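You operate a simulated robot arm through the tools that you are given. There is no shell and no other tool. Be economical: measure what you need, move in short steps, check, and stop when the job is done.

You run a simulated two-armed robot. Do the job below in one go: nothing can be reset, and whatever is moved stays where it is left.

TASK
Shut the generator down for the road at the cabinet panel.
Fine: charge and air breakers off, dial to OFF, let it idle at least 5 seconds, one press of stop, then shut the fuel.

It is judged by the outcome, as a careful person would: the job done as asked, and still so three seconds after it is handed in. It fails if anything else is knocked over, pushed out of place, dropped, spilled or broken.

THE ROBOT
Two 7-joint arms with fingered hands on one trunk, on a base that drives. Base frame: it is fixed to the floor where the robot stands at the start and does not move with it; the origin is under the middle of the robot, x ahead of it, y to its left, z up. Readings come in mm, degrees, newtons and seconds.
The left shoulder is at the start at [44, 152, 1170], the right one opposite. With the tool pointing down near the work surface each hand reaches from about 100 to 640 mm from the robot's upright axis, wherever it stands, measured 20 degrees to its own side. Places, roughly: air breaker [600, 100, 600]; air switch [900, -100, 500]; bench breaker [600, 100, 700]; cabinet [900, 200, 500]; charge breaker [600, 100, 600]; choke knob [900, -200, 800]; fuel lever [800, -100, 700]; generator [900, 200, 500]; outlet breaker [600, 100, 500]; source dial [600, 100, 800]; start button [800, 0, 800]; stop button [800, -100, 800]. Payload 3.8 kg a hand.
The TCP of each hand is the grasp point between the finger pads, 30 mm short of the fingertips. In the tool frame z runs along the fingers and y along their closing line. The gripper opens to 104 mm. The gripper's body begins 35 mm behind the TCP. The gripper is a hand of 5 fingers: y runs from the thumb to the fingers, the wrist lies at [-15, -104, -178] in the tool frame, and closing takes about 1.5 s.
Orientation is that of the tool frame in the base frame, as [roll, pitch, yaw] about the fixed x, y, z axes, in that order (R = Rz(yaw) Ry(pitch) Rx(roll)). With the fingers straight down and the wrist toward the robot, the tool's x, y and z point along [0, 1, 0], [1, 0, 0] and [0, 0, -1] of the base frame.

THE INTERFACE
- The arms move only by the tool send_rows. It takes "left_rows", "right_rows" or both (then of equal length, played together; a hand with none holds still); each is one flat list of numbers, 6 for each row, row after row: the shift along the tool's x, y, z in m, then the turn, a rotation vector about the tool's x, y, z in degrees. In form: [tx, ty, tz, wx, wy, wz, tx, ty, tz, wx, wy, wz, ...]. A call has 1 to 12 rows; each row shifts and turns the commanded pose from where the row before left it, along the tool's axes as they then stand. "left_grip" and "right_grip" are, for a hand that has rows, the closure in counts, from 0 (fully open) to 255 (shut), set as the call begins (left out, the last holds). A row lasts 0.2 s, in which the tool goes at most 50 mm and 8.6 degrees; a call with a longer step from one row to the next is refused whole, and so is a gripper value outside its range. Where a pose cannot be reached the arm comes as near as it can. A force on the tool above 40 N (or 10 N above the force at the start of the call, whichever is more), or a blocked arm, ends the call early, and 0.2 s more pass. The fingers move at their own pace (about 72 mm/s each) and stop on an object; they squeeze with about 22 N. The grip force told is the motor's: it shows also when the fingers shut on nothing. Time passes only in rows, and 0.2 s behind the last, so rows that do not move let the fingers close. The reply holds the time, the measured pose of the TCP, the force on the tool along the base axes, the opening and the grip force, in the units named above and with some noise, with the torque about the TCP (base axes, N m) and any sound that the robot's microphone picked up.
- Cameras (640 x 400 px; columns grow to the right, rows downward): "scene" is now at [134.6, -12.2, 1304]; the picture's right is [-0.14, -0.99, 0.02], its down [-0.72, 0.09, -0.68] and it looks along [0.67, -0.11, -0.73] (base axes); focal length 255 px, centre (320, 200). "left" rides on the left gripper at [-80, -78, -141] in its tool frame; the picture's right is [-0.78, -0.30, 0.56], its down [0.53, -0.78, 0.33] and it looks along [0.33, 0.56, 0.76] (tool axes); focal length 247 px, centre (320, 200). "right" rides on the right gripper at [80, -78, -141] in its tool frame; the picture's right is [-0.78, 0.30, -0.56], its down [-0.53, -0.78, 0.33] and it looks along [-0.33, 0.56, 0.76] (tool axes); focal length 247 px, centre (320, 200). There is no depth. A picture from a camera that has moved, and an enlarged one, comes with that camera's place and axes in the base frame and with its lens.
- camera(camera): a new picture of that camera. The clock stands still meanwhile.
- slide_trunk(by): slides the trunk up (or, below 0, down) by that many mm; the arms and the scene camera ride with it, the base frame stays. It gives what a move gives, with no picture.
- roll_base(legs): drives the robot by 1 to 6 legs, each [ahead, left, turn to the left] in mm, mm and degrees, along the robot's own axes; the way and the turn of a leg run together, so that a leg with both is an arc; at most 1500 mm and 180 degrees a leg. The arms and the cameras ride along, it lands a little off, and it stops where it bumps. It gives what a move gives.
- hand_shape(shape, hand): the hand has 5 fingers and takes this shape, open, in about a second: jaw (thumb against the fingers, like two jaws); tri (thumb and two fingers); tip (a fingertip pinch); poke (one finger out to press); point (the index stretched); flat (the hand flat); cup (the hand cupped); fist (a fist). The gripper value then closes the fingers along that shape, each until it touches; the sizes above hold for jaw. It gives what a move gives, with no picture.
- turn_head(pan, tilt): turns the head with the scene camera to pan (to the left, within 80 degrees either way) and tilt (down, from -29 to 69), counted from straight ahead of the robot. It gives what a move gives.
- enlarge(camera, box): a new picture of the part [left, top, right, bottom] of that camera's present view, enlarged. The clock stands still meanwhile.
- close_job(): hands the job in; it is judged then, once.

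Work in short steps. Places have to be worked out from the pictures, the camera data and where the tool is seen: move nearer, look again, correct. Check each grasp and each placing, and mend what went wrong. You have 120 turns and 100 pictures in all, those below and enlarged ones among them. Open the grippers and draw the arms clear of the work before you hand the job in, unless the task says otherwise; then end with one line.

The tools are called by a JSON object that holds its "api" and its "payload". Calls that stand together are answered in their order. send_rows: Moves the arms, as the interface text tells. Its arguments: {"type":"object","properties":{"left_rows":{"type":"array","items":{"type":"number"}},"left_grip":{"type":"number"},"right_rows":{"type":"array","items":{"type":"number"}},"right_grip":{"type":"number"}},"required":[]} The other tools are called the same way: slide_trunk (by) slides the trunk up or down; hand_shape (shape, hand) gives the hand a shape; roll_base (legs) drives the base; turn_head (pan, tilt) turns the head that bears the scene camera; camera (camera) takes a picture; enlarge (camera, box) takes an enlarged picture of a part of a camera's view; close_job () hands the job in.

At the start:

```text
time_s: 0.0
left_position: [358.1, 67.7, 959.6]
left_orientation: [-180.0, 0.0, 90.0]
left_force: [0.2, -0.2, -0.3]
left_torque: [-0.01, -0.01, 0.0]
left_grip_width: 103.7
left_gripper_force: 0.0
left_shape: jaw
right_position: [445.9, -302.9, 1089.5]
right_orientation: [-180.0, 0.0, 90.1]
right_force: [-0.1, 0.6, -0.3]
right_torque: [-0.01, -0.01, 0.03]
right_grip_width: 103.7
right_gripper_force: 0.0
right_shape: jaw
trunk travel left (down, up): [-247.0, 209.0]
robot x, y, heading: [-2.2, 0.2, 0.0]
head pan, tilt: [-8.1, 40.3]
```

scene: 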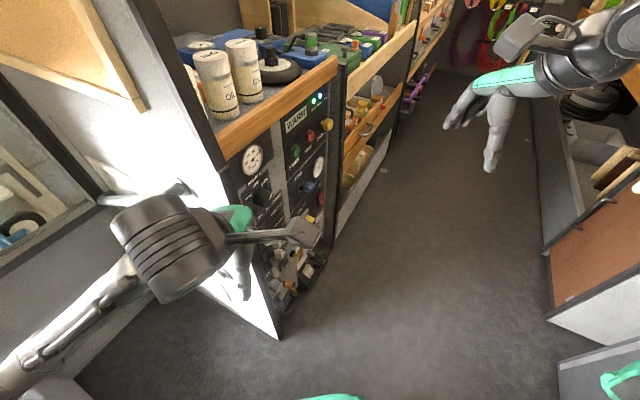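
right: 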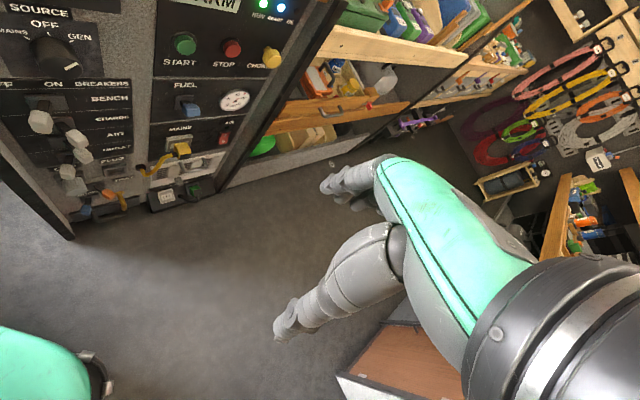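
left: 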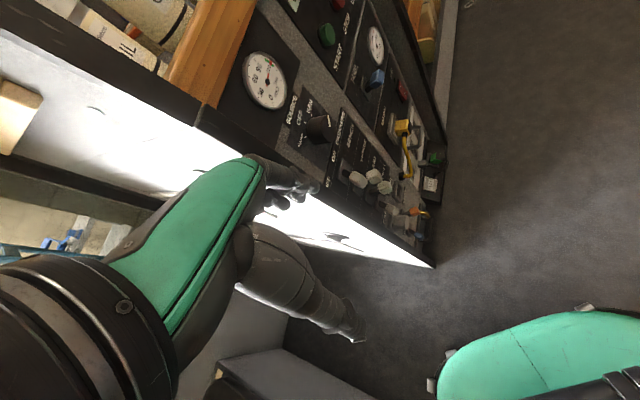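

I'll look closely at the panel before moving.

{"api": "enlarge", "payload": {"camera": "right", "box": [0, 0, 320, 240]}}

{"api": "enlarge", "payload": {"camera": "scene", "box": [200, 60, 360, 320]}}

```text
1.67 times, centred on (160, 120) of right
camera zoom: at [368.1, -223.3, 1230.9], right [0.3, -0.78, 0.56], down [-0.78, -0.53, -0.33], along [0.56, -0.33, -0.76], focal length 412 px, centre (587, 333)
```

zoom: 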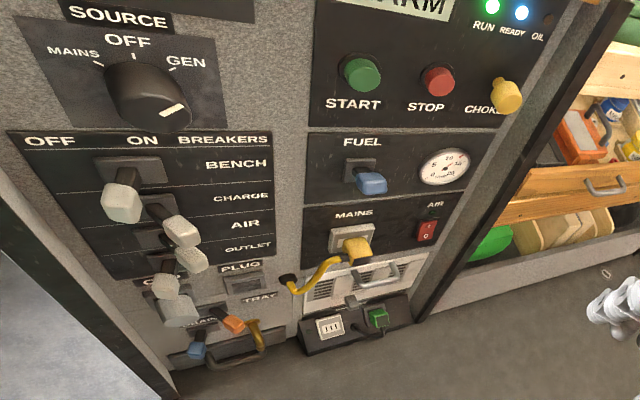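

```text
1.54 times, centred on (280, 190) of scene
camera zoom: at [134.6, -12.2, 1304.0], right [-0.14, -0.99, 0.02], down [-0.72, 0.09, -0.68], along [0.67, -0.11, -0.73], focal length 392 px, centre (382, 215)
```

zoom: 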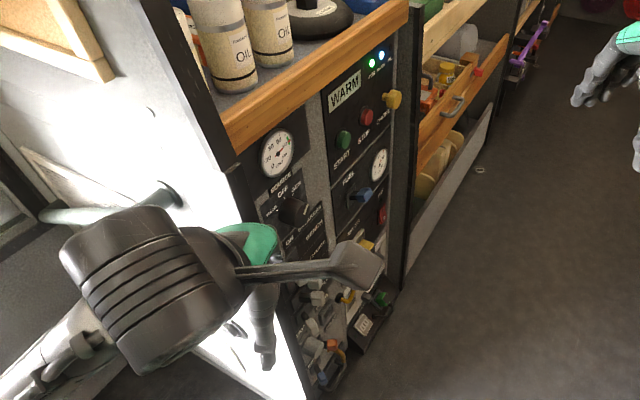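

Triangulating: dial is near (618, 66, 813), START near (756, -36, 852), choke near (890, -151, 850). So the panel runs diagonally and its inward normal is about 51° to my left. I'll drive to the right, turn to face the panel and stay about 700 mm back.

{"api": "roll_base", "payload": {"legs": [[0, -500, 0], [0, 0, 51], [150, -250, 0]]}}

{"api": "turn_head", "payload": {"pan": 0, "tilt": 40}}

{"api": "camera", "payload": {"camera": "scene"}}

```text
time_s: 6.8
left_position: [463.6, -227.2, 960.3]
left_orientation: [180.0, 0.0, 140.1]
left_force: [0.3, 0.3, -0.4]
left_torque: [0.0, 0.0, 0.04]
left_grip_width: 103.6
left_gripper_force: 0.1
left_shape: jaw
right_position: [803.8, -399.1, 1089.8]
right_orientation: [-180.0, 0.0, 140.0]
right_force: [-0.4, -0.2, -0.4]
right_torque: [0.01, -0.03, 0.03]
right_grip_width: 103.7
right_gripper_force: 0.1
right_shape: jaw
trunk travel left (down, up): [-247.0, 209.0]
robot x, y, heading: [284.8, -543.8, 50.1]
head pan, tilt: [-8.1, 40.3]
```

```text
time_s: 7.5
left_position: [465.5, -227.8, 960.0]
left_orientation: [-180.0, 0.0, 140.0]
left_force: [-0.6, 0.7, -0.4]
left_torque: [0.02, 0.0, 0.03]
left_grip_width: 103.4
left_gripper_force: 0.1
left_shape: jaw
right_position: [804.5, -397.8, 1088.9]
right_orientation: [-179.9, 0.0, 140.1]
right_force: [0.5, -0.4, 0.1]
right_torque: [0.01, 0.03, -0.02]
right_grip_width: 103.7
right_gripper_force: 0.1
right_shape: jaw
trunk travel left (down, up): [-247.0, 209.0]
robot x, y, heading: [285.9, -545.2, 50.2]
head pan, tilt: [0.0, 40.0]
```

```text
94 pictures are left
camera scene: at [373.6, -442.2, 1304.3], right [0.77, -0.64, 0.0], down [-0.47, -0.56, -0.69], along [0.44, 0.53, -0.73], focal length 255 px, centre (320, 200)
```

scene: 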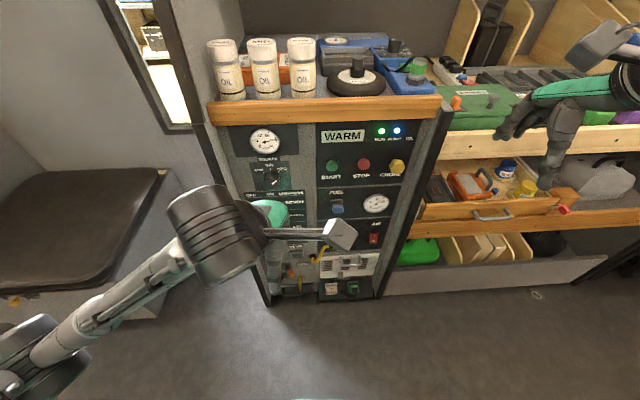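

The panel is now square in front, about 700 mm ahead of the robot axis. I'll lower the trunk so my shoulders are at panel height, and turn both hands to point forward (tool x negative rotation).

{"api": "slide_trunk", "payload": {"by": -200}}

{"api": "send_rows", "payload": {"left_rows": [0, -0.02, 0, -8.5, 0, 0, 0, -0.02, 0, -8.5, 0, 0, 0, -0.02, 0, -8.5, 0, 0, 0, -0.02, 0, -8.5, 0, 0, 0, 0, 0, -8.5, 0, 0, 0, 0, 0, -8.5, 0, 0], "right_rows": [0, -0.03, 0, -8.5, 0, 0, 0, -0.03, 0, -8.5, 0, 0, 0, -0.03, 0, -8.5, 0, 0, 0, -0.03, 0, -8.5, 0, 0, 0, 0, 0, -8.5, 0, 0, 0, 0, 0, -8.5, 0, 0]}}

{"api": "camera", "payload": {"camera": "scene"}}

```text
time_s: 9.7
left_position: [467.2, -225.6, 640.4]
left_orientation: [-162.5, 0.0, 140.0]
left_force: [-0.6, -0.9, -0.5]
left_torque: [-0.02, 0.04, -0.02]
left_grip_width: 103.6
left_gripper_force: 0.0
left_shape: jaw
right_position: [802.5, -398.5, 890.4]
right_orientation: [-180.0, 0.0, 140.0]
right_force: [0.2, -0.6, -0.7]
right_torque: [0.04, 0.0, -0.01]
right_grip_width: 103.5
right_gripper_force: 0.1
right_shape: jaw
trunk travel left (down, up): [-47.0, 409.0]
robot x, y, heading: [283.2, -546.4, 49.9]
head pan, tilt: [0.0, 40.0]
```

```text
time_s: 11.1
left_position: [471.6, -289.4, 615.7]
left_orientation: [146.5, 0.1, 139.9]
left_force: [0.6, -0.2, 0.7]
left_torque: [0.01, 0.01, -0.03]
left_grip_width: 104.2
left_gripper_force: 0.0
left_shape: jaw
left hand out of reach, approached as far as the arm can: row 1, 2, 3
right_position: [894.6, -487.1, 953.9]
right_orientation: [128.9, 0.0, 140.1]
right_force: [0.6, -0.4, -0.3]
right_torque: [-0.02, -0.03, 0.02]
right_grip_width: 103.7
right_gripper_force: 0.2
right_shape: jaw
right hand out of reach, approached as far as the arm can: row 1, 2, 3, 4, 5, 6
trunk travel left (down, up): [-47.0, 409.0]
robot x, y, heading: [284.8, -546.1, 50.0]
head pan, tilt: [0.0, 40.0]
```

```text
93 pictures are left
camera scene: at [451.5, -349.4, 1031.4], right [0.77, -0.64, 0.0], down [-0.58, -0.69, -0.43], along [0.27, 0.33, -0.91], focal length 255 px, centre (320, 200)
```

scene: 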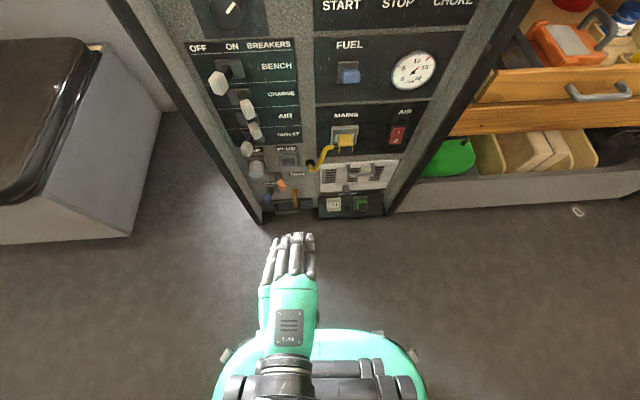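

Lowering also leaned the trunk forward, so I'll raise the head to look straight at the panel.

{"api": "turn_head", "payload": {"pan": 0, "tilt": -5}}

{"api": "camera", "payload": {"camera": "scene"}}

```text
time_s: 12.2
left_position: [471.3, -285.7, 614.3]
left_orientation: [146.6, 0.0, 140.1]
left_force: [0.1, 0.7, 1.1]
left_torque: [0.0, -0.01, 0.02]
left_grip_width: 103.9
left_gripper_force: 0.1
left_shape: jaw
right_position: [894.3, -484.4, 955.9]
right_orientation: [129.1, 0.0, 140.1]
right_force: [-0.5, -0.6, -0.2]
right_torque: [-0.02, 0.01, 0.01]
right_grip_width: 103.6
right_gripper_force: 0.0
right_shape: jaw
trunk travel left (down, up): [-47.0, 409.0]
robot x, y, heading: [283.8, -544.3, 49.6]
head pan, tilt: [0.0, -5.0]
```

```text
92 pictures are left
camera scene: at [472.6, -323.6, 1094.8], right [0.77, -0.64, 0.0], down [-0.22, -0.26, -0.94], along [0.6, 0.72, -0.34], focal length 255 px, centre (320, 200)
```

scene: 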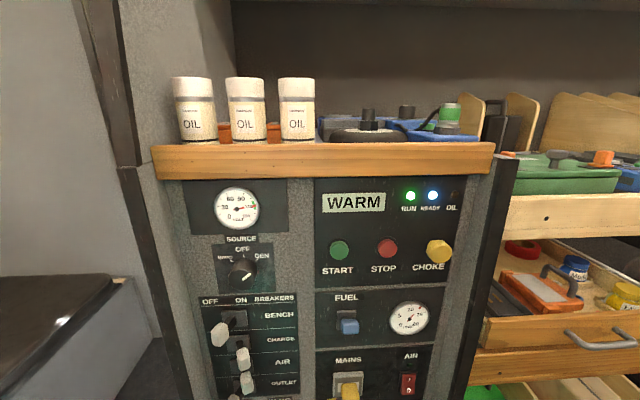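

Good view. I'll enlarge the breakers, dial and fuel lever.

{"api": "enlarge", "payload": {"camera": "scene", "box": [180, 220, 460, 400]}}

{"api": "camera", "payload": {"camera": "left"}}

```text
2.22 times, centred on (320, 310) of scene
camera zoom: at [472.6, -323.6, 1094.8], right [0.77, -0.64, 0.0], down [-0.22, -0.26, -0.94], along [0.6, 0.72, -0.34], focal length 566 px, centre (320, -44)
```

zoom: 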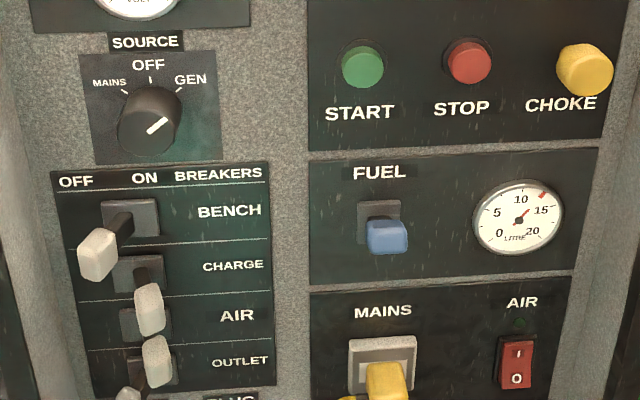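

```text
90 pictures are left
camera left: at [440.9, -447.9, 690.3], right [0.63, -0.45, -0.63], down [-0.71, -0.01, -0.7], along [0.31, 0.89, -0.33], focal length 247 px, centre (320, 200)
```

left: 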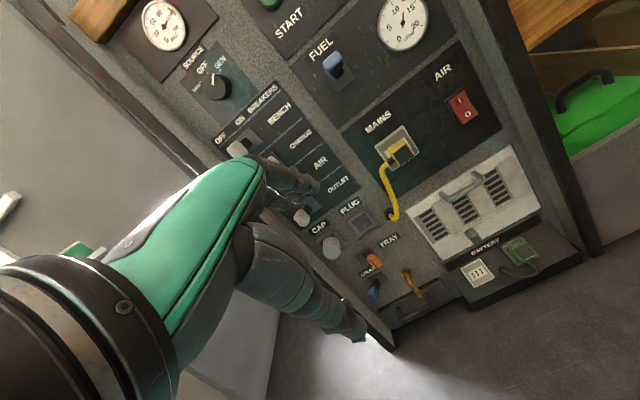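

Readings: BENCH and OUTLET levers are left (off), CHARGE and AIR are right (on), and the dial is at GEN. I'll zoom on the fuel lever from the other viewpoint.

{"api": "enlarge", "payload": {"camera": "left", "box": [180, 20, 420, 190]}}

{"api": "enlarge", "payload": {"camera": "scene", "box": [310, 285, 390, 345]}}

{"api": "hand_shape", "payload": {"shape": "poke", "hand": "left"}}

{"api": "hand_shape", "payload": {"shape": "poke", "hand": "right"}}

{"api": "camera", "payload": {"camera": "left"}}

{"api": "camera", "payload": {"camera": "right"}}

```text
2.35 times, centred on (300, 105) of left
camera zoom: at [440.9, -447.9, 690.3], right [0.63, -0.45, -0.63], down [-0.71, -0.01, -0.7], along [0.31, 0.89, -0.33], focal length 581 px, centre (367, 424)
```

zoom: 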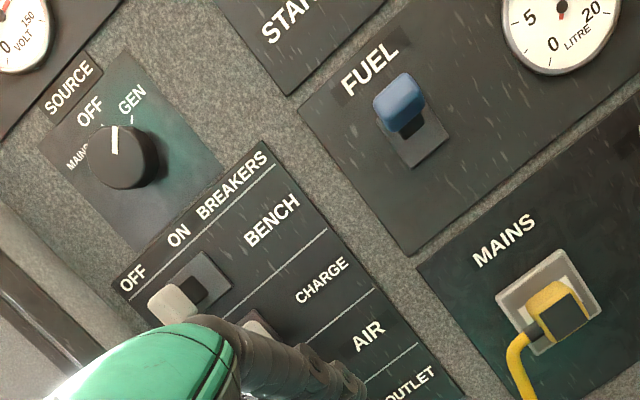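

```text
6.67 times, centred on (350, 315) of scene
camera zoom: at [472.6, -323.6, 1094.8], right [0.77, -0.64, 0.0], down [-0.22, -0.26, -0.94], along [0.6, 0.72, -0.34], focal length 1697 px, centre (120, -567)
```

zoom: 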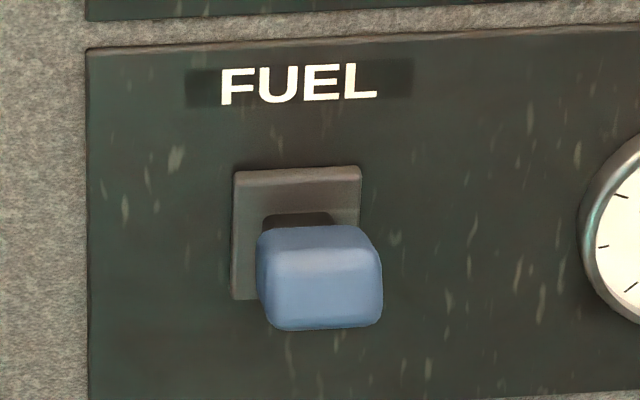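

```text
time_s: 13.1
left_position: [470.2, -285.9, 614.3]
left_orientation: [146.6, 0.0, 140.1]
left_force: [0.1, 0.2, 0.0]
left_torque: [-0.01, -0.01, 0.02]
left_grip_width: 0.3
left_gripper_force: 0.1
left_shape: poke
right_position: [894.2, -484.7, 953.9]
right_orientation: [129.0, 0.1, 140.1]
right_force: [-0.1, 0.0, -0.4]
right_torque: [0.03, 0.01, 0.02]
right_grip_width: 103.7
right_gripper_force: 0.1
right_shape: jaw
trunk travel left (down, up): [-47.0, 409.0]
robot x, y, heading: [288.5, -545.2, 50.1]
head pan, tilt: [0.0, -5.0]
```

```text
time_s: 14.0
left_position: [471.6, -285.2, 615.3]
left_orientation: [146.6, 0.0, 140.0]
left_force: [-0.4, -0.1, 0.9]
left_torque: [0.03, 0.01, -0.01]
left_grip_width: 0.1
left_gripper_force: 0.1
left_shape: poke
right_position: [894.6, -485.3, 954.1]
right_orientation: [129.1, 0.0, 140.1]
right_force: [0.6, 0.1, 0.7]
right_torque: [-0.03, 0.01, -0.02]
right_grip_width: 0.0
right_gripper_force: 0.1
right_shape: poke
trunk travel left (down, up): [-47.0, 409.0]
robot x, y, heading: [286.2, -544.6, 49.9]
head pan, tilt: [0.0, -5.0]
```

```text
87 pictures are left
camera left: at [440.9, -448.0, 690.3], right [0.63, -0.45, -0.63], down [-0.71, -0.01, -0.71], along [0.31, 0.89, -0.33], focal length 247 px, centre (320, 200)
```

left: 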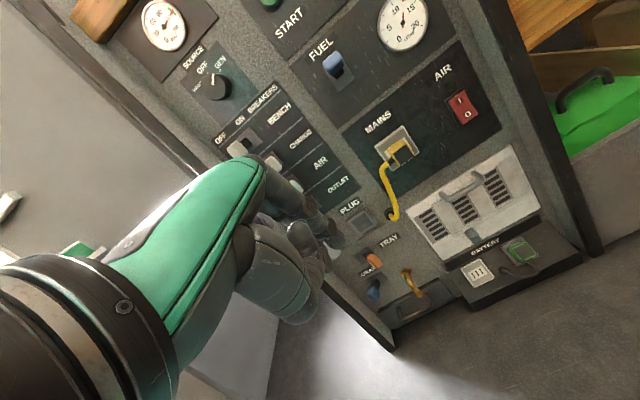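

```text
86 pictures are left
camera right: at [731.3, -555.9, 983.2], right [0.44, -0.69, 0.58], down [0.26, -0.52, -0.81], along [0.86, 0.51, -0.05], focal length 247 px, centre (320, 200)
```

right: 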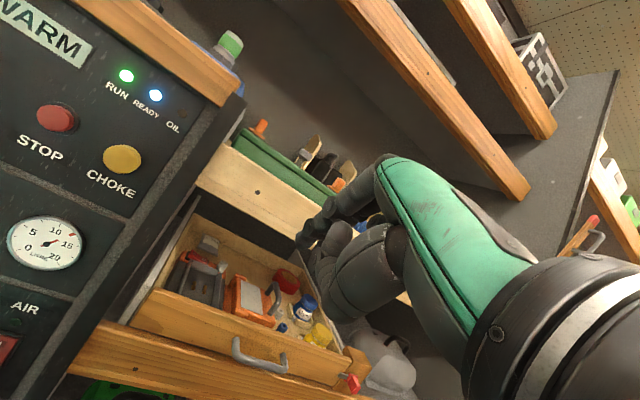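

The fuel lever points up at about z≈702 from a pivot at z≈673, so shutting it means pushing it down. In panel coordinates (a = right along the panel, b = into it), the charge lever is at a≈414, z≈615 and the air lever at a≈416, z≈550, with the panel face at b≈474. I'll level the left hand forward, moving it left and ahead.

{"api": "send_rows", "payload": {"left_rows": [0.01, 0.0166, 0.011, -8.1, 0, 0, 0.01, 0.0149, 0.013, -8.1, 0, 0, 0.01, 0.0129, 0.015, -8.1, 0, 0, 0.01, 0.0106, 0.017, -8.1, 0, 0, 0.01, 0.008, 0.018, -8.1, 0, 0, 0.01, 0.0055, 0.019, -8.1, 0, 0, 0.01, 0.003, 0.02, -8.0, 0, 0, 0, 0, 0.02, 0, 0, 0]}}

{"api": "camera", "payload": {"camera": "scene"}}

{"api": "camera", "payload": {"camera": "left"}}

```text
time_s: 14.9
left_position: [499.1, -212.0, 679.9]
left_orientation: [116.3, 8.7, 140.2]
left_force: [0.5, 0.6, -1.5]
left_torque: [0.03, 0.04, 0.02]
left_grip_width: 0.0
left_gripper_force: 0.0
left_shape: poke
right_position: [894.3, -483.4, 953.1]
right_orientation: [129.2, -0.1, 140.2]
right_force: [-0.1, 1.1, -0.2]
right_torque: [-0.02, 0.01, 0.04]
right_grip_width: 0.0
right_gripper_force: 0.1
right_shape: poke
trunk travel left (down, up): [-47.0, 409.0]
robot x, y, heading: [286.9, -545.4, 49.9]
head pan, tilt: [0.0, -5.0]
stopped in row 4 (left hand): the arm was blocked; the commanded pose is now the measured one
```

```text
85 pictures are left
camera scene: at [473.3, -322.7, 1093.9], right [0.77, -0.64, 0.0], down [-0.22, -0.26, -0.94], along [0.6, 0.72, -0.34], focal length 255 px, centre (320, 200)
```

scene: 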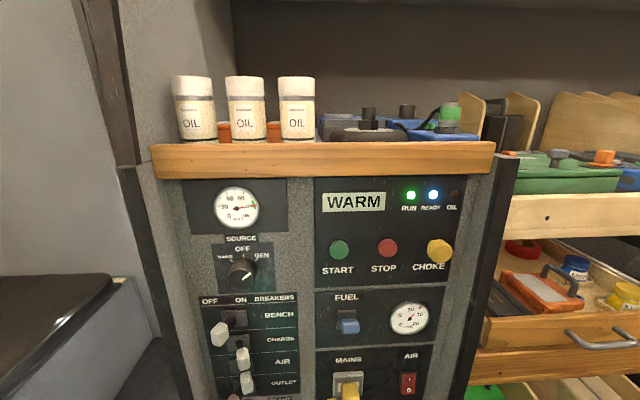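

```text
84 pictures are left
camera left: at [456.6, -388.1, 684.9], right [0.88, -0.26, -0.39], down [-0.34, 0.22, -0.92], along [0.32, 0.94, 0.11], focal length 247 px, centre (320, 200)
```

left: 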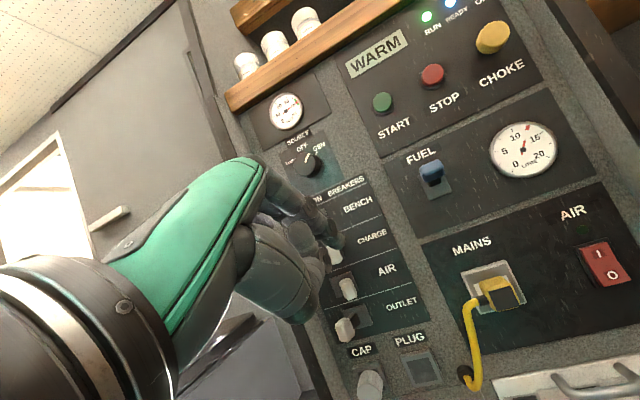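

The left arm got blocked, probably by my own body because the hand is so close in. I'll move it forward and left first, then finish levelling.

{"api": "send_rows", "payload": {"left_rows": [0.02, 0.012, 0.025, 0, 0, 0, 0.02, 0.012, 0.025, 0, 0, 0, 0.015, 0.012, 0.025, 0, 0, 0, 0, 0.012, 0.025, 0, 0, 0]}}

```text
time_s: 15.9
left_position: [528.6, -91.2, 665.9]
left_orientation: [116.6, 8.3, 140.2]
left_force: [0.0, 0.3, 0.2]
left_torque: [-0.04, 0.02, -0.01]
left_grip_width: 0.0
left_gripper_force: 0.0
left_shape: poke
right_position: [894.8, -486.2, 954.3]
right_orientation: [129.0, 0.0, 140.2]
right_force: [-0.4, -0.1, -0.1]
right_torque: [0.01, -0.02, -0.02]
right_grip_width: 0.1
right_gripper_force: 0.0
right_shape: poke
trunk travel left (down, up): [-47.0, 409.0]
robot x, y, heading: [282.7, -544.6, 50.0]
head pan, tilt: [0.0, -5.0]
```

Moves freely now. Levelling the left hand fully.

{"api": "send_rows", "payload": {"left_rows": [0, 0, 0, -6.65, 0, 0, 0, 0, 0, -6.65, 0, 0, 0, 0, 0, -6.65, 0, 0, 0, 0, 0, -6.65, 0, 0, 0, 0, 0, 0, 0, 8.3]}}

{"api": "camera", "payload": {"camera": "scene"}}

{"api": "camera", "payload": {"camera": "left"}}

```text
time_s: 17.1
left_position: [527.5, -93.5, 666.5]
left_orientation: [89.8, -0.1, 140.2]
left_force: [-0.2, 0.7, -0.4]
left_torque: [-0.01, -0.01, 0.01]
left_grip_width: 0.0
left_gripper_force: 0.0
left_shape: poke
right_position: [894.3, -485.1, 954.9]
right_orientation: [129.0, 0.0, 140.1]
right_force: [0.2, -0.4, -0.1]
right_torque: [0.03, 0.01, -0.03]
right_grip_width: 0.0
right_gripper_force: 0.0
right_shape: poke
trunk travel left (down, up): [-47.0, 409.0]
robot x, y, heading: [281.7, -542.6, 50.1]
head pan, tilt: [0.0, -5.0]
```

```text
83 pictures are left
camera scene: at [472.2, -323.6, 1095.0], right [0.77, -0.64, 0.0], down [-0.22, -0.26, -0.94], along [0.6, 0.72, -0.34], focal length 255 px, centre (320, 200)
```

scene: 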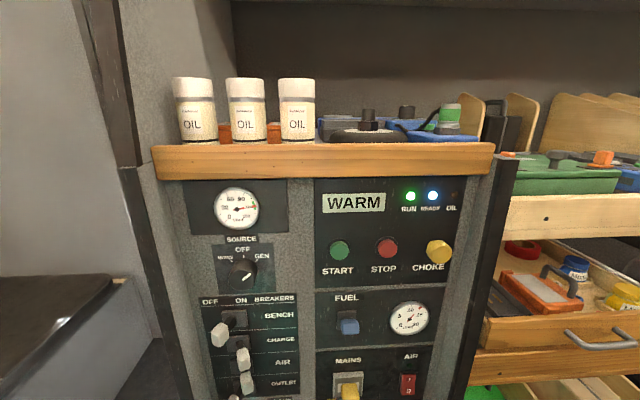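

```text
82 pictures are left
camera left: at [498.1, -253.9, 588.7], right [0.95, -0.07, -0.3], down [-0.2, 0.6, -0.78], along [0.23, 0.8, 0.56], focal length 247 px, centre (320, 200)
```

left: 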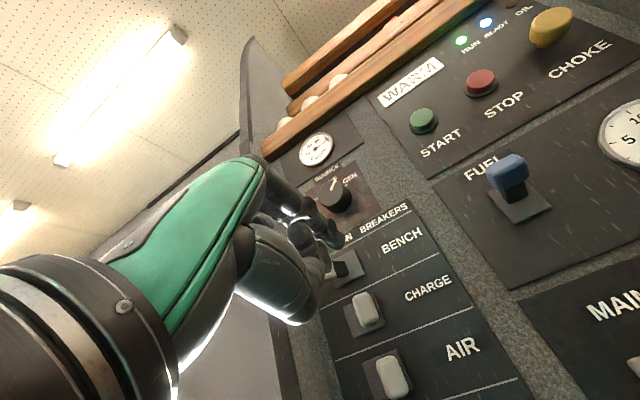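

Both levers triangulate well: charge handle a≈422, b≈414, z≈635; air handle a≈423, b≈415, z≈568. I'll put the left fingertip just right of the charge lever and check.

{"api": "send_rows", "payload": {"left_rows": [0, -0.0155, 0.03, 0, 0, 0, 0, -0.0155, 0.03, 0, 0, 0, 0, 0, 0.03, 0, 0, 0, 0, 0, 0.02, 0, 0, 0]}}

{"api": "enlarge", "payload": {"camera": "scene", "box": [180, 220, 460, 400]}}

{"api": "camera", "payload": {"camera": "left"}}

```text
time_s: 18.1
left_position: [598.1, -8.9, 635.5]
left_orientation: [90.0, 0.0, 140.3]
left_force: [-0.5, 1.0, 0.0]
left_torque: [0.02, -0.01, 0.01]
left_grip_width: 0.0
left_gripper_force: 0.0
left_shape: poke
right_position: [894.5, -485.2, 954.1]
right_orientation: [129.1, 0.0, 140.1]
right_force: [-0.3, 1.1, 0.1]
right_torque: [0.04, 0.03, 0.01]
right_grip_width: 0.0
right_gripper_force: 0.0
right_shape: poke
trunk travel left (down, up): [-47.0, 409.0]
robot x, y, heading: [289.4, -543.6, 49.9]
head pan, tilt: [0.0, -5.0]
```

```text
2.22 times, centred on (320, 310) of scene
camera zoom: at [472.7, -323.6, 1094.8], right [0.77, -0.64, 0.0], down [-0.22, -0.26, -0.94], along [0.6, 0.72, -0.34], focal length 566 px, centre (320, -44)
```

zoom: 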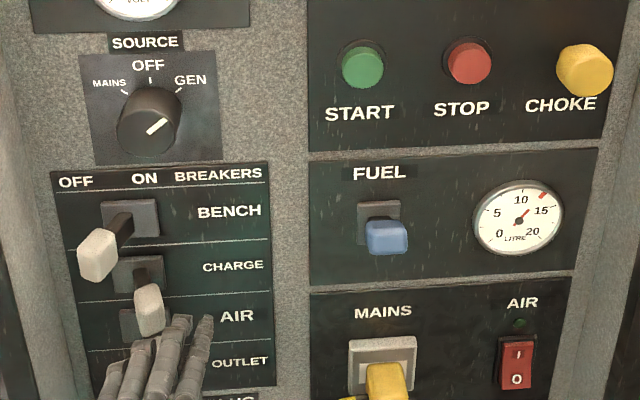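

```text
80 pictures are left
camera left: at [568.9, -169.2, 557.7], right [0.95, -0.07, -0.3], down [-0.2, 0.6, -0.78], along [0.23, 0.8, 0.56], focal length 247 px, centre (320, 200)
```

left: 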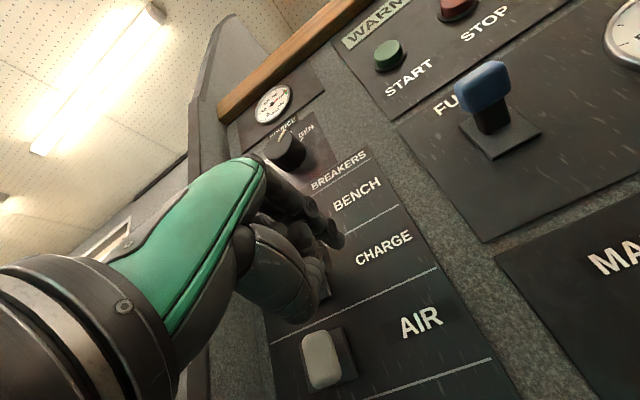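

{"api": "enlarge", "payload": {"camera": "scene", "box": [210, 320, 310, 400]}}

{"api": "enlarge", "payload": {"camera": "left", "box": [220, 140, 400, 400]}}

```text
5.00 times, centred on (260, 360) of scene
camera zoom: at [472.7, -323.6, 1094.8], right [0.77, -0.64, 0.0], down [-0.22, -0.26, -0.94], along [0.6, 0.72, -0.34], focal length 1273 px, centre (620, -600)
```

zoom: 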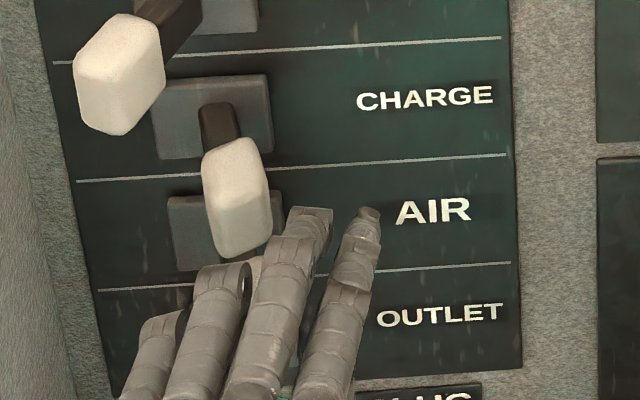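

```text
1.54 times, centred on (310, 270) of left
camera zoom: at [568.9, -169.2, 557.7], right [0.95, -0.07, -0.3], down [-0.2, 0.6, -0.78], along [0.23, 0.8, 0.56], focal length 380 px, centre (335, 92)
```

zoom: 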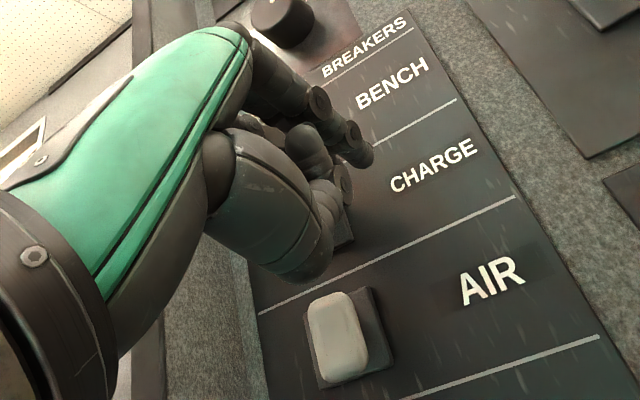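

The index tip is at the right height, and the middle knuckle is just left of it. I'll shift right, advance 14 mm, then sweep left against the charge lever.

{"api": "send_rows", "payload": {"left_rows": [-0.012, 0, 0, 0, 0, 0, 0, 0, 0.014, 0, 0, 0, 0.02, 0, 0, 0, 0, 0, 0.02, 0, 0, 0, 0, 0, 0.015, 0, 0, 0, 0, 0]}}

{"api": "enlarge", "payload": {"camera": "scene", "box": [210, 280, 310, 400]}}

```text
time_s: 19.3
left_position: [572.3, 29.2, 636.0]
left_orientation: [89.9, 0.0, 140.2]
left_force: [-0.6, 0.1, -0.9]
left_torque: [-0.02, 0.0, -0.02]
left_grip_width: 0.0
left_gripper_force: 0.1
left_shape: poke
right_position: [893.8, -484.4, 954.4]
right_orientation: [129.1, 0.0, 140.1]
right_force: [0.6, 0.3, -0.1]
right_torque: [-0.01, 0.03, 0.02]
right_grip_width: 0.0
right_gripper_force: 0.0
right_shape: poke
trunk travel left (down, up): [-47.0, 409.0]
robot x, y, heading: [288.4, -544.4, 49.7]
head pan, tilt: [0.0, -5.0]
```

```text
3.33 times, centred on (260, 340) of scene
camera zoom: at [472.4, -323.2, 1094.8], right [0.77, -0.64, 0.0], down [-0.22, -0.26, -0.94], along [0.6, 0.72, -0.34], focal length 849 px, centre (520, -267)
```

zoom: 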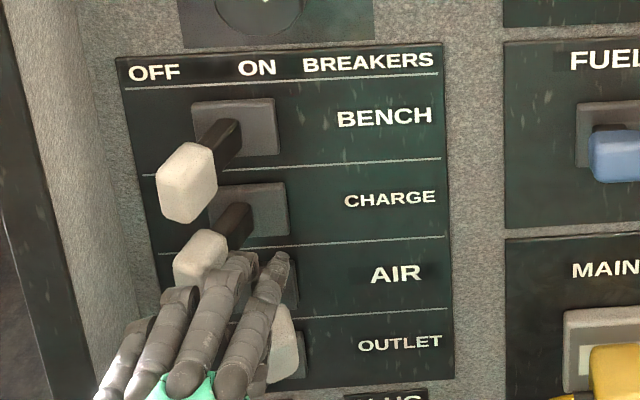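

CHARGE has flipped to off. Now withdraw right, drop 67 mm to the air row and do the same there.

{"api": "send_rows", "payload": {"left_rows": [-0.03, 0, 0, 0, 0, 0, -0.025, 0, -0.03, 0, 0, 0, 0, -0.034, 0, 0, 0, 0, 0, -0.033, 0, 0, 0, 0, 0, 0, 0.02, 0, 0, 0]}}

{"api": "enlarge", "payload": {"camera": "scene", "box": [210, 280, 310, 400]}}

{"api": "camera", "payload": {"camera": "left"}}

```text
time_s: 20.5
left_position: [609.6, -14.4, 568.8]
left_orientation: [89.9, -0.2, 140.2]
left_force: [-0.5, -0.9, -0.4]
left_torque: [-0.01, 0.06, 0.01]
left_grip_width: 0.1
left_gripper_force: 0.0
left_shape: poke
right_position: [894.1, -484.3, 954.1]
right_orientation: [129.1, 0.0, 140.1]
right_force: [0.8, 1.1, 0.1]
right_torque: [0.01, 0.01, 0.0]
right_grip_width: 0.0
right_gripper_force: 0.0
right_shape: poke
trunk travel left (down, up): [-47.0, 409.0]
robot x, y, heading: [283.8, -546.4, 49.6]
head pan, tilt: [0.0, -5.0]
```

```text
3.33 times, centred on (260, 340) of scene
camera zoom: at [472.8, -323.5, 1094.8], right [0.77, -0.64, 0.0], down [-0.22, -0.26, -0.94], along [0.6, 0.72, -0.34], focal length 849 px, centre (520, -267)
```

zoom: 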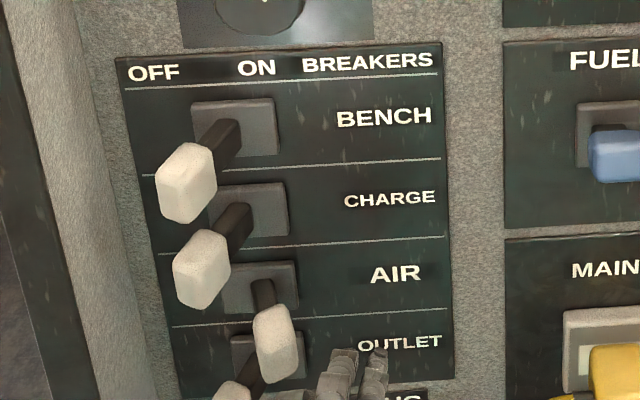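

```text
75 pictures are left
camera left: at [579.7, -174.8, 491.3], right [0.95, -0.07, -0.3], down [-0.2, 0.6, -0.78], along [0.23, 0.8, 0.56], focal length 247 px, centre (320, 200)
```

left: 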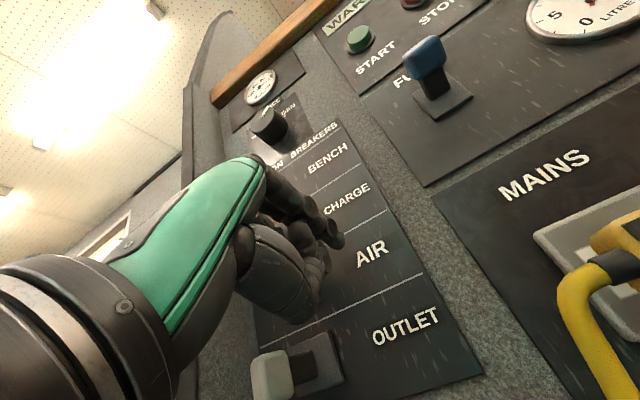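

Charge is clearly off, matching BENCH. Same sweep on the AIR lever.

{"api": "send_rows", "payload": {"left_rows": [0, 0, 0.011, 0, 0, 0, 0.02, 0, 0, 0, 0, 0, 0.02, 0, 0, 0, 0, 0, 0.017, 0, 0, 0, 0, 0]}}

{"api": "send_rows", "payload": {"left_rows": [-0.03, 0, 0, 0, 0, 0, -0.02, 0, -0.03, 0, 0, 0, 0, 0, -0.05, 0, 0, 0, 0, 0.02, -0.04, 0, 0, 0]}}

{"api": "enlarge", "payload": {"camera": "scene", "box": [180, 220, 460, 400]}}

{"api": "camera", "payload": {"camera": "left"}}

```text
time_s: 21.5
left_position: [572.3, 32.7, 568.5]
left_orientation: [89.9, 0.0, 140.3]
left_force: [-0.6, -0.5, 0.5]
left_torque: [-0.02, -0.02, -0.02]
left_grip_width: 0.0
left_gripper_force: 0.0
left_shape: poke
right_position: [894.0, -485.5, 954.2]
right_orientation: [129.1, 0.0, 140.0]
right_force: [0.6, 0.2, 0.1]
right_torque: [0.01, 0.03, -0.03]
right_grip_width: 0.0
right_gripper_force: 0.1
right_shape: poke
trunk travel left (down, up): [-47.0, 409.0]
robot x, y, heading: [286.3, -546.7, 50.0]
head pan, tilt: [0.0, -5.0]
```

```text
time_s: 22.5
left_position: [532.5, -95.2, 586.6]
left_orientation: [89.9, 0.0, 140.2]
left_force: [-0.4, -0.6, -1.4]
left_torque: [0.01, 0.03, 0.03]
left_grip_width: 0.0
left_gripper_force: 0.1
left_shape: poke
right_position: [893.7, -484.5, 954.4]
right_orientation: [129.0, 0.0, 140.1]
right_force: [-0.3, 0.1, -0.4]
right_torque: [-0.01, 0.02, 0.01]
right_grip_width: 0.1
right_gripper_force: 0.1
right_shape: poke
trunk travel left (down, up): [-47.0, 409.0]
robot x, y, heading: [283.3, -545.5, 50.1]
head pan, tilt: [0.0, -5.0]
```

```text
2.22 times, centred on (320, 310) of scene
camera zoom: at [472.2, -324.1, 1095.1], right [0.77, -0.64, 0.0], down [-0.22, -0.26, -0.94], along [0.6, 0.72, -0.34], focal length 566 px, centre (320, -44)
```

zoom: 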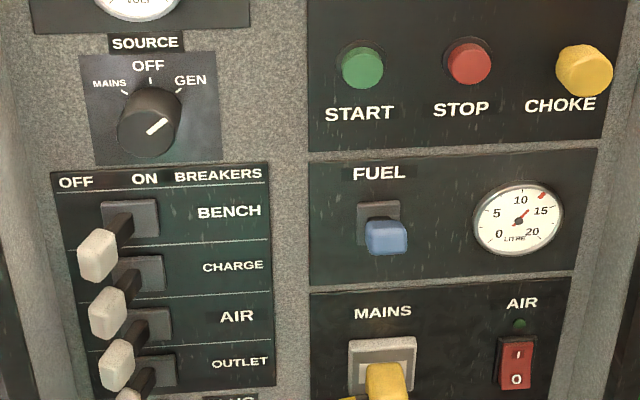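

```text
73 pictures are left
camera left: at [504.2, -253.7, 510.5], right [0.95, -0.07, -0.29], down [-0.2, 0.6, -0.78], along [0.23, 0.8, 0.56], focal length 247 px, centre (320, 200)
```

left: 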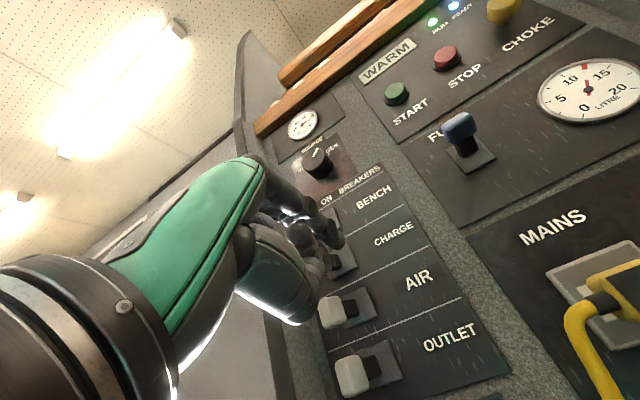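

All four breakers now read off. Next the dial: its knob is at about a≈432, z≈813, face b≈440. I'll open the left hand as a jaw, raise it in front of the knob and pre-roll it clockwise a little.

{"api": "hand_shape", "payload": {"shape": "jaw", "hand": "left"}}

{"api": "send_rows", "payload": {"left_rows": [0, 0.045, 0, 0, 0, 0, 0, 0.045, 0, 0, 0, 0, 0, 0.045, 0, 0, 0, 0, 0.02, 0.045, 0, 0, 0, 0, 0.019, 0.046, 0, 0, 0, 0, 0, 0, 0.03, 0, 0, 0, 0, 0, 0.03, 0, 0, 0, 0, 0, 0, 0, 0, 8, 0, 0, 0, 0, 0, 8]}}

{"api": "camera", "payload": {"camera": "scene"}}

{"api": "camera", "payload": {"camera": "left"}}

```text
time_s: 23.4
left_position: [533.4, -90.2, 587.5]
left_orientation: [89.9, 0.0, 140.3]
left_force: [1.0, 0.5, -0.1]
left_torque: [0.03, -0.01, 0.0]
left_grip_width: 104.0
left_gripper_force: 0.0
left_shape: jaw
right_position: [895.1, -486.0, 955.2]
right_orientation: [129.0, 0.0, 140.1]
right_force: [0.2, -0.2, -0.1]
right_torque: [-0.02, 0.03, 0.01]
right_grip_width: 0.1
right_gripper_force: 0.1
right_shape: poke
trunk travel left (down, up): [-47.0, 409.0]
robot x, y, heading: [286.2, -546.2, 49.9]
head pan, tilt: [0.0, -5.0]
```

```text
time_s: 25.4
left_position: [543.2, -21.3, 813.1]
left_orientation: [89.9, -16.0, 140.4]
left_force: [-0.2, -1.1, 0.1]
left_torque: [-0.03, -0.02, -0.02]
left_grip_width: 104.1
left_gripper_force: 0.0
left_shape: jaw
right_position: [893.3, -484.4, 955.2]
right_orientation: [129.0, 0.0, 140.2]
right_force: [-0.3, 0.2, -0.2]
right_torque: [0.01, 0.01, -0.01]
right_grip_width: 0.0
right_gripper_force: 0.1
right_shape: poke
trunk travel left (down, up): [-47.0, 409.0]
robot x, y, heading: [283.4, -541.3, 49.8]
head pan, tilt: [0.0, -5.0]
```

```text
72 pictures are left
camera scene: at [472.5, -323.6, 1094.9], right [0.77, -0.64, 0.0], down [-0.22, -0.26, -0.94], along [0.6, 0.72, -0.34], focal length 255 px, centre (320, 200)
```

scene: 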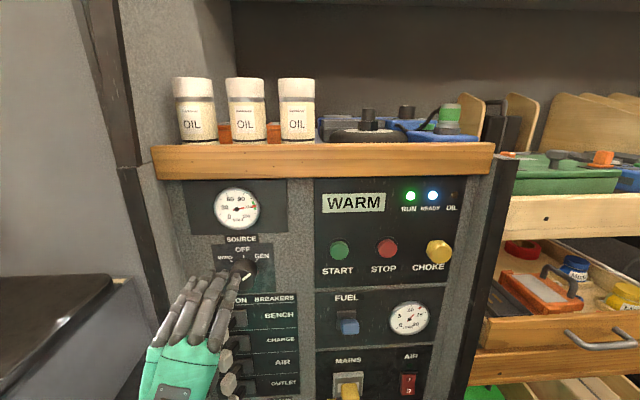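

```text
71 pictures are left
camera left: at [494.7, -165.8, 717.6], right [0.87, 0.0, -0.5], down [-0.35, 0.72, -0.6], along [0.36, 0.69, 0.63], focal length 247 px, centre (320, 200)
```

left: 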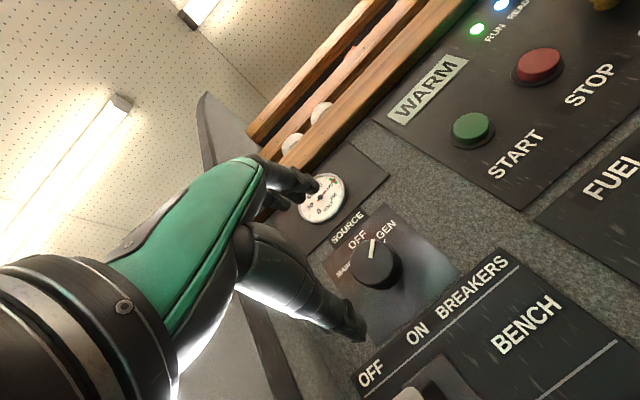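

Knob re-triangulates to a≈433, b≈440, z≈813 and the TCP is on its axis. Advancing 82 mm so the fingers straddle the knob, then checking.

{"api": "send_rows", "payload": {"left_rows": [0, 0, 0.03, 0, 0, 0, 0, 0, 0.03, 0, 0, 0, 0, 0, 0.022, 0, 0, 0]}}

{"api": "enlarge", "payload": {"camera": "left", "box": [220, 120, 480, 360]}}

{"api": "enlarge", "payload": {"camera": "scene", "box": [190, 180, 310, 300]}}

```text
time_s: 26.2
left_position: [596.3, 41.9, 814.6]
left_orientation: [89.9, -16.2, 140.4]
left_force: [-0.9, 0.2, -0.2]
left_torque: [0.02, -0.02, 0.01]
left_grip_width: 103.7
left_gripper_force: 0.0
left_shape: jaw
right_position: [895.2, -486.0, 954.2]
right_orientation: [129.1, 0.0, 140.0]
right_force: [1.0, -0.4, -0.6]
right_torque: [0.02, -0.02, 0.04]
right_grip_width: 0.1
right_gripper_force: 0.1
right_shape: poke
trunk travel left (down, up): [-47.0, 409.0]
robot x, y, heading: [284.8, -545.0, 50.0]
head pan, tilt: [0.0, -5.0]
```

```text
1.67 times, centred on (350, 240) of left
camera zoom: at [548.5, -103.2, 717.9], right [0.87, 0.0, -0.5], down [-0.35, 0.72, -0.6], along [0.36, 0.69, 0.63], focal length 412 px, centre (270, 133)
```

zoom: 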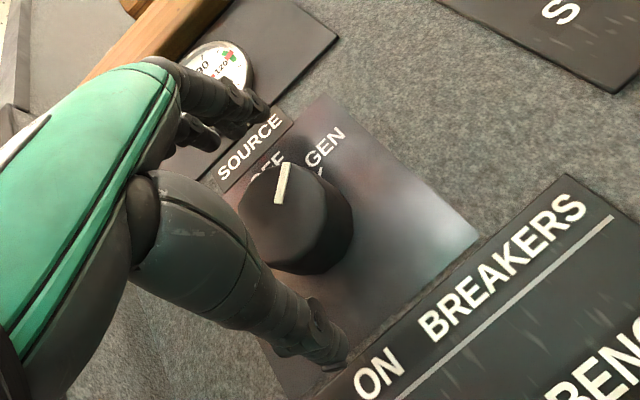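

```text
3.33 times, centred on (250, 240) of scene
camera zoom: at [472.8, -323.4, 1094.7], right [0.77, -0.64, 0.0], down [-0.22, -0.26, -0.94], along [0.6, 0.72, -0.34], focal length 849 px, centre (553, 67)
```

zoom: 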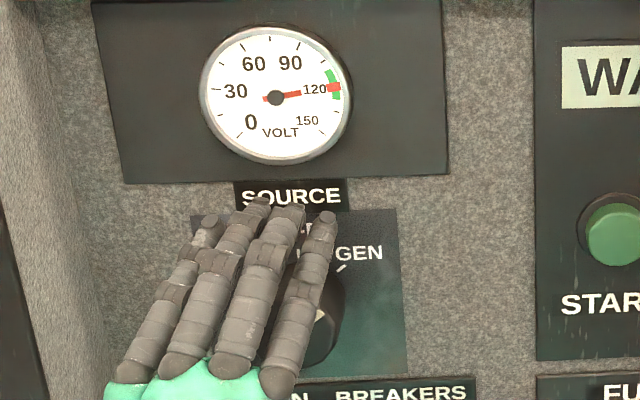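

The knob is centred between thumb and fingers, but only the tips overlap its face. Moving in 12 mm more, then closing.

{"api": "send_rows", "payload": {"left_rows": [0, 0, 0.006, 0, 0, 0, 0, 0, 0.006, 0, 0, 0]}}

{"api": "send_rows", "payload": {"left_rows": [0, 0, 0, 0, 0, 0, 0, 0, 0, 0, 0, 0, 0, 0, 0, 0, 0, 0, 0, 0, 0, 0, 0, 0, 0, 0, 0, 0, 0, 0, 0, 0, 0, 0, 0, 0, 0, 0, 0, 0, 0, 0], "left_grip": 255}}

{"api": "enlarge", "payload": {"camera": "left", "box": [220, 120, 480, 360]}}

```text
time_s: 26.8
left_position: [604.4, 48.7, 814.5]
left_orientation: [89.9, -16.0, 140.2]
left_force: [-0.6, 0.1, 0.8]
left_torque: [-0.01, 0.0, -0.04]
left_grip_width: 104.3
left_gripper_force: 0.1
left_shape: jaw
right_position: [894.0, -484.8, 954.4]
right_orientation: [129.0, 0.0, 140.1]
right_force: [-0.4, 0.1, 0.0]
right_torque: [-0.02, 0.0, 0.04]
right_grip_width: 0.1
right_gripper_force: 0.0
right_shape: poke
trunk travel left (down, up): [-47.0, 409.0]
robot x, y, heading: [284.4, -547.1, 50.1]
head pan, tilt: [0.0, -5.0]
```

```text
time_s: 28.4
left_position: [603.7, 51.2, 813.8]
left_orientation: [90.0, -15.9, 140.2]
left_force: [0.0, 0.6, -3.2]
left_torque: [-0.08, 0.0, -0.04]
left_grip_width: 40.4
left_gripper_force: 22.0
left_shape: jaw
right_position: [894.5, -485.2, 954.2]
right_orientation: [129.1, 0.0, 140.2]
right_force: [0.2, -0.1, 0.0]
right_torque: [-0.01, -0.04, -0.02]
right_grip_width: 0.0
right_gripper_force: 0.1
right_shape: poke
trunk travel left (down, up): [-47.0, 409.0]
robot x, y, heading: [284.9, -546.8, 50.0]
head pan, tilt: [0.0, -5.0]
```

```text
1.67 times, centred on (350, 240) of left
camera zoom: at [555.7, -94.5, 717.8], right [0.87, 0.0, -0.5], down [-0.35, 0.72, -0.6], along [0.36, 0.69, 0.63], focal length 412 px, centre (270, 133)
```

zoom: 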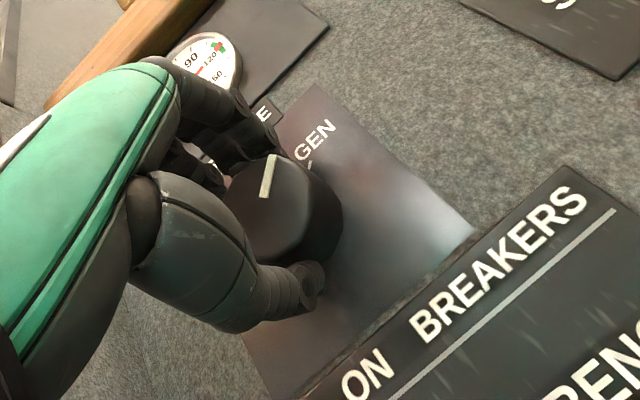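

Gripped at 40 mm. Turning the knob counter-clockwise 45°.

{"api": "send_rows", "payload": {"left_rows": [0, 0, 0, 0, 0, -7.5, 0, 0, 0, 0, 0, -7.5, 0, 0, 0, 0, 0, -7.5, 0, 0, 0, 0, 0, -7.5, 0, 0, 0, 0, 0, -7.5, 0, 0, 0, 0, 0, -7.5]}}

{"api": "enlarge", "payload": {"camera": "left", "box": [220, 120, 480, 360]}}

{"api": "enlarge", "payload": {"camera": "scene", "box": [190, 180, 310, 300]}}

```text
time_s: 29.8
left_position: [602.3, 50.8, 813.6]
left_orientation: [89.9, 29.1, 140.4]
left_force: [-4.4, 2.6, -3.4]
left_torque: [0.24, -0.19, 0.23]
left_grip_width: 40.2
left_gripper_force: 21.9
left_shape: jaw
right_position: [893.8, -484.6, 953.6]
right_orientation: [129.1, 0.0, 140.0]
right_force: [0.0, -0.7, 0.5]
right_torque: [-0.02, 0.01, 0.02]
right_grip_width: 0.0
right_gripper_force: 0.0
right_shape: poke
trunk travel left (down, up): [-47.0, 409.0]
robot x, y, heading: [288.8, -544.7, 49.8]
head pan, tilt: [0.0, -5.0]
```

```text
1.67 times, centred on (350, 240) of left
camera zoom: at [595.3, -127.0, 785.2], right [0.99, -0.1, 0.12], down [0.14, 0.31, -0.94], along [0.05, 0.94, 0.32], focal length 412 px, centre (270, 133)
```

zoom: 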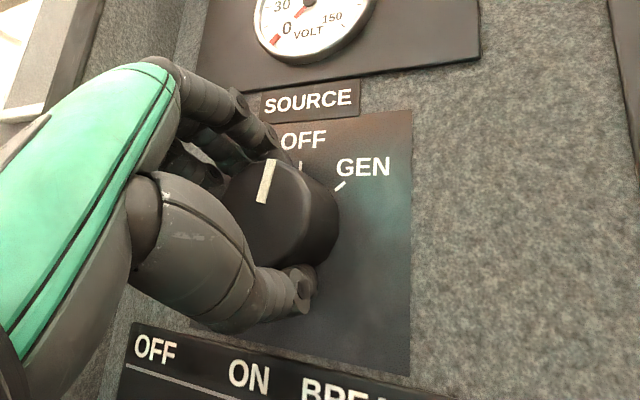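

```text
3.33 times, centred on (250, 240) of scene
camera zoom: at [472.3, -323.0, 1094.8], right [0.77, -0.64, 0.0], down [-0.22, -0.26, -0.94], along [0.6, 0.72, -0.34], focal length 849 px, centre (553, 67)
```

zoom: 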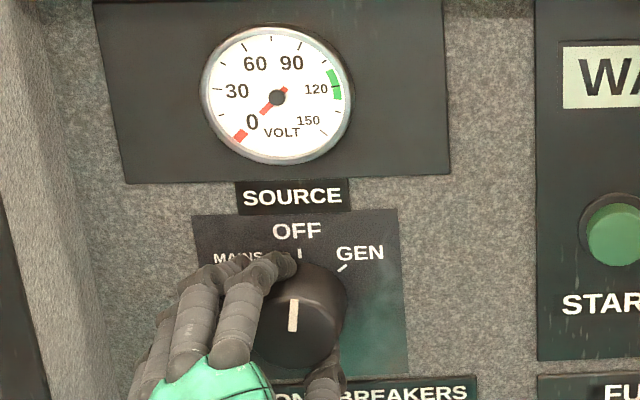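

The voltmeter dropped to 0 and the pointer is at OFF. Releasing and backing off.

{"api": "send_rows", "payload": {"left_rows": [0, 0, 0, 0, 0, 0, 0, 0, 0, 0, 0, 0, 0, 0, 0, 0, 0, 0, 0, 0, 0, 0, 0, 0, 0, 0, 0, 0, 0, 0, 0, 0, 0, 0, 0, 0, 0, 0, -0.03, 0, 0, 0, 0, 0, -0.04, 0, 0, 0, 0, 0, -0.04, 0, 0, 0], "left_grip": 0}}

{"api": "send_rows", "payload": {"left_rows": [0.03, 0, 0, 0, 0, 7.3, 0.03, 0, 0, 0, 0, 7.3, 0.03, 0, 0, 0, 0, 7.3, 0.03, 0, 0, 0, 0, 7.3]}}

{"api": "enlarge", "payload": {"camera": "scene", "box": [180, 160, 460, 400]}}

{"api": "camera", "payload": {"camera": "right"}}

```text
time_s: 31.8
left_position: [529.0, -34.2, 815.6]
left_orientation: [89.9, 28.9, 140.2]
left_force: [-0.5, -0.6, -0.6]
left_torque: [0.03, -0.02, -0.01]
left_grip_width: 103.9
left_gripper_force: 0.0
left_shape: jaw
right_position: [894.7, -485.0, 955.0]
right_orientation: [129.0, 0.0, 140.1]
right_force: [-0.7, 0.2, -0.3]
right_torque: [-0.01, 0.03, 0.03]
right_grip_width: 0.1
right_gripper_force: 0.0
right_shape: poke
trunk travel left (down, up): [-47.0, 409.0]
robot x, y, heading: [284.8, -540.7, 50.1]
head pan, tilt: [0.0, -5.0]
```

```text
time_s: 32.8
left_position: [443.1, 38.7, 776.6]
left_orientation: [89.9, -0.3, 140.2]
left_force: [0.5, -0.1, 0.0]
left_torque: [-0.01, 0.02, -0.01]
left_grip_width: 103.7
left_gripper_force: 0.1
left_shape: jaw
right_position: [894.1, -484.6, 955.2]
right_orientation: [129.0, 0.0, 140.1]
right_force: [-0.2, 0.2, 0.0]
right_torque: [0.0, -0.02, 0.03]
right_grip_width: 0.0
right_gripper_force: 0.1
right_shape: poke
trunk travel left (down, up): [-47.0, 409.0]
robot x, y, heading: [287.0, -547.5, 49.9]
head pan, tilt: [0.0, -5.0]
```

```text
1.67 times, centred on (320, 280) of scene
camera zoom: at [472.2, -323.5, 1094.9], right [0.77, -0.64, 0.0], down [-0.22, -0.26, -0.94], along [0.6, 0.72, -0.34], focal length 424 px, centre (320, 67)
```

zoom: 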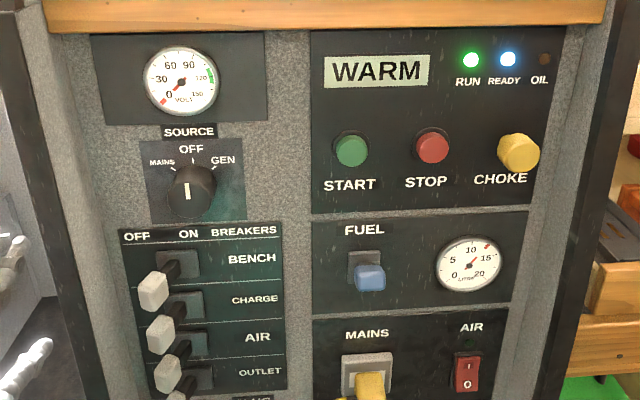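

```text
64 pictures are left
camera right: at [731.0, -555.8, 983.2], right [0.44, -0.69, 0.58], down [0.26, -0.52, -0.81], along [0.86, 0.51, -0.05], focal length 247 px, centre (320, 200)
```

right: 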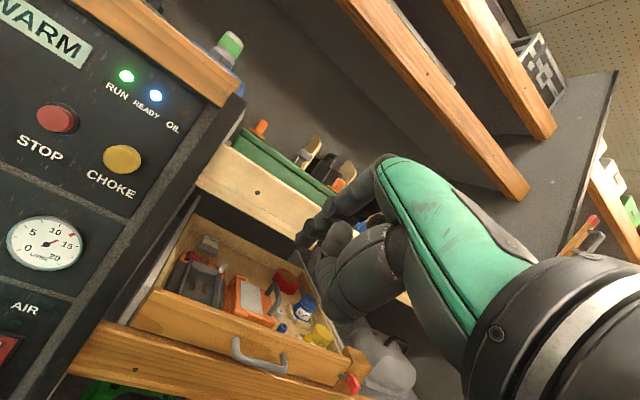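

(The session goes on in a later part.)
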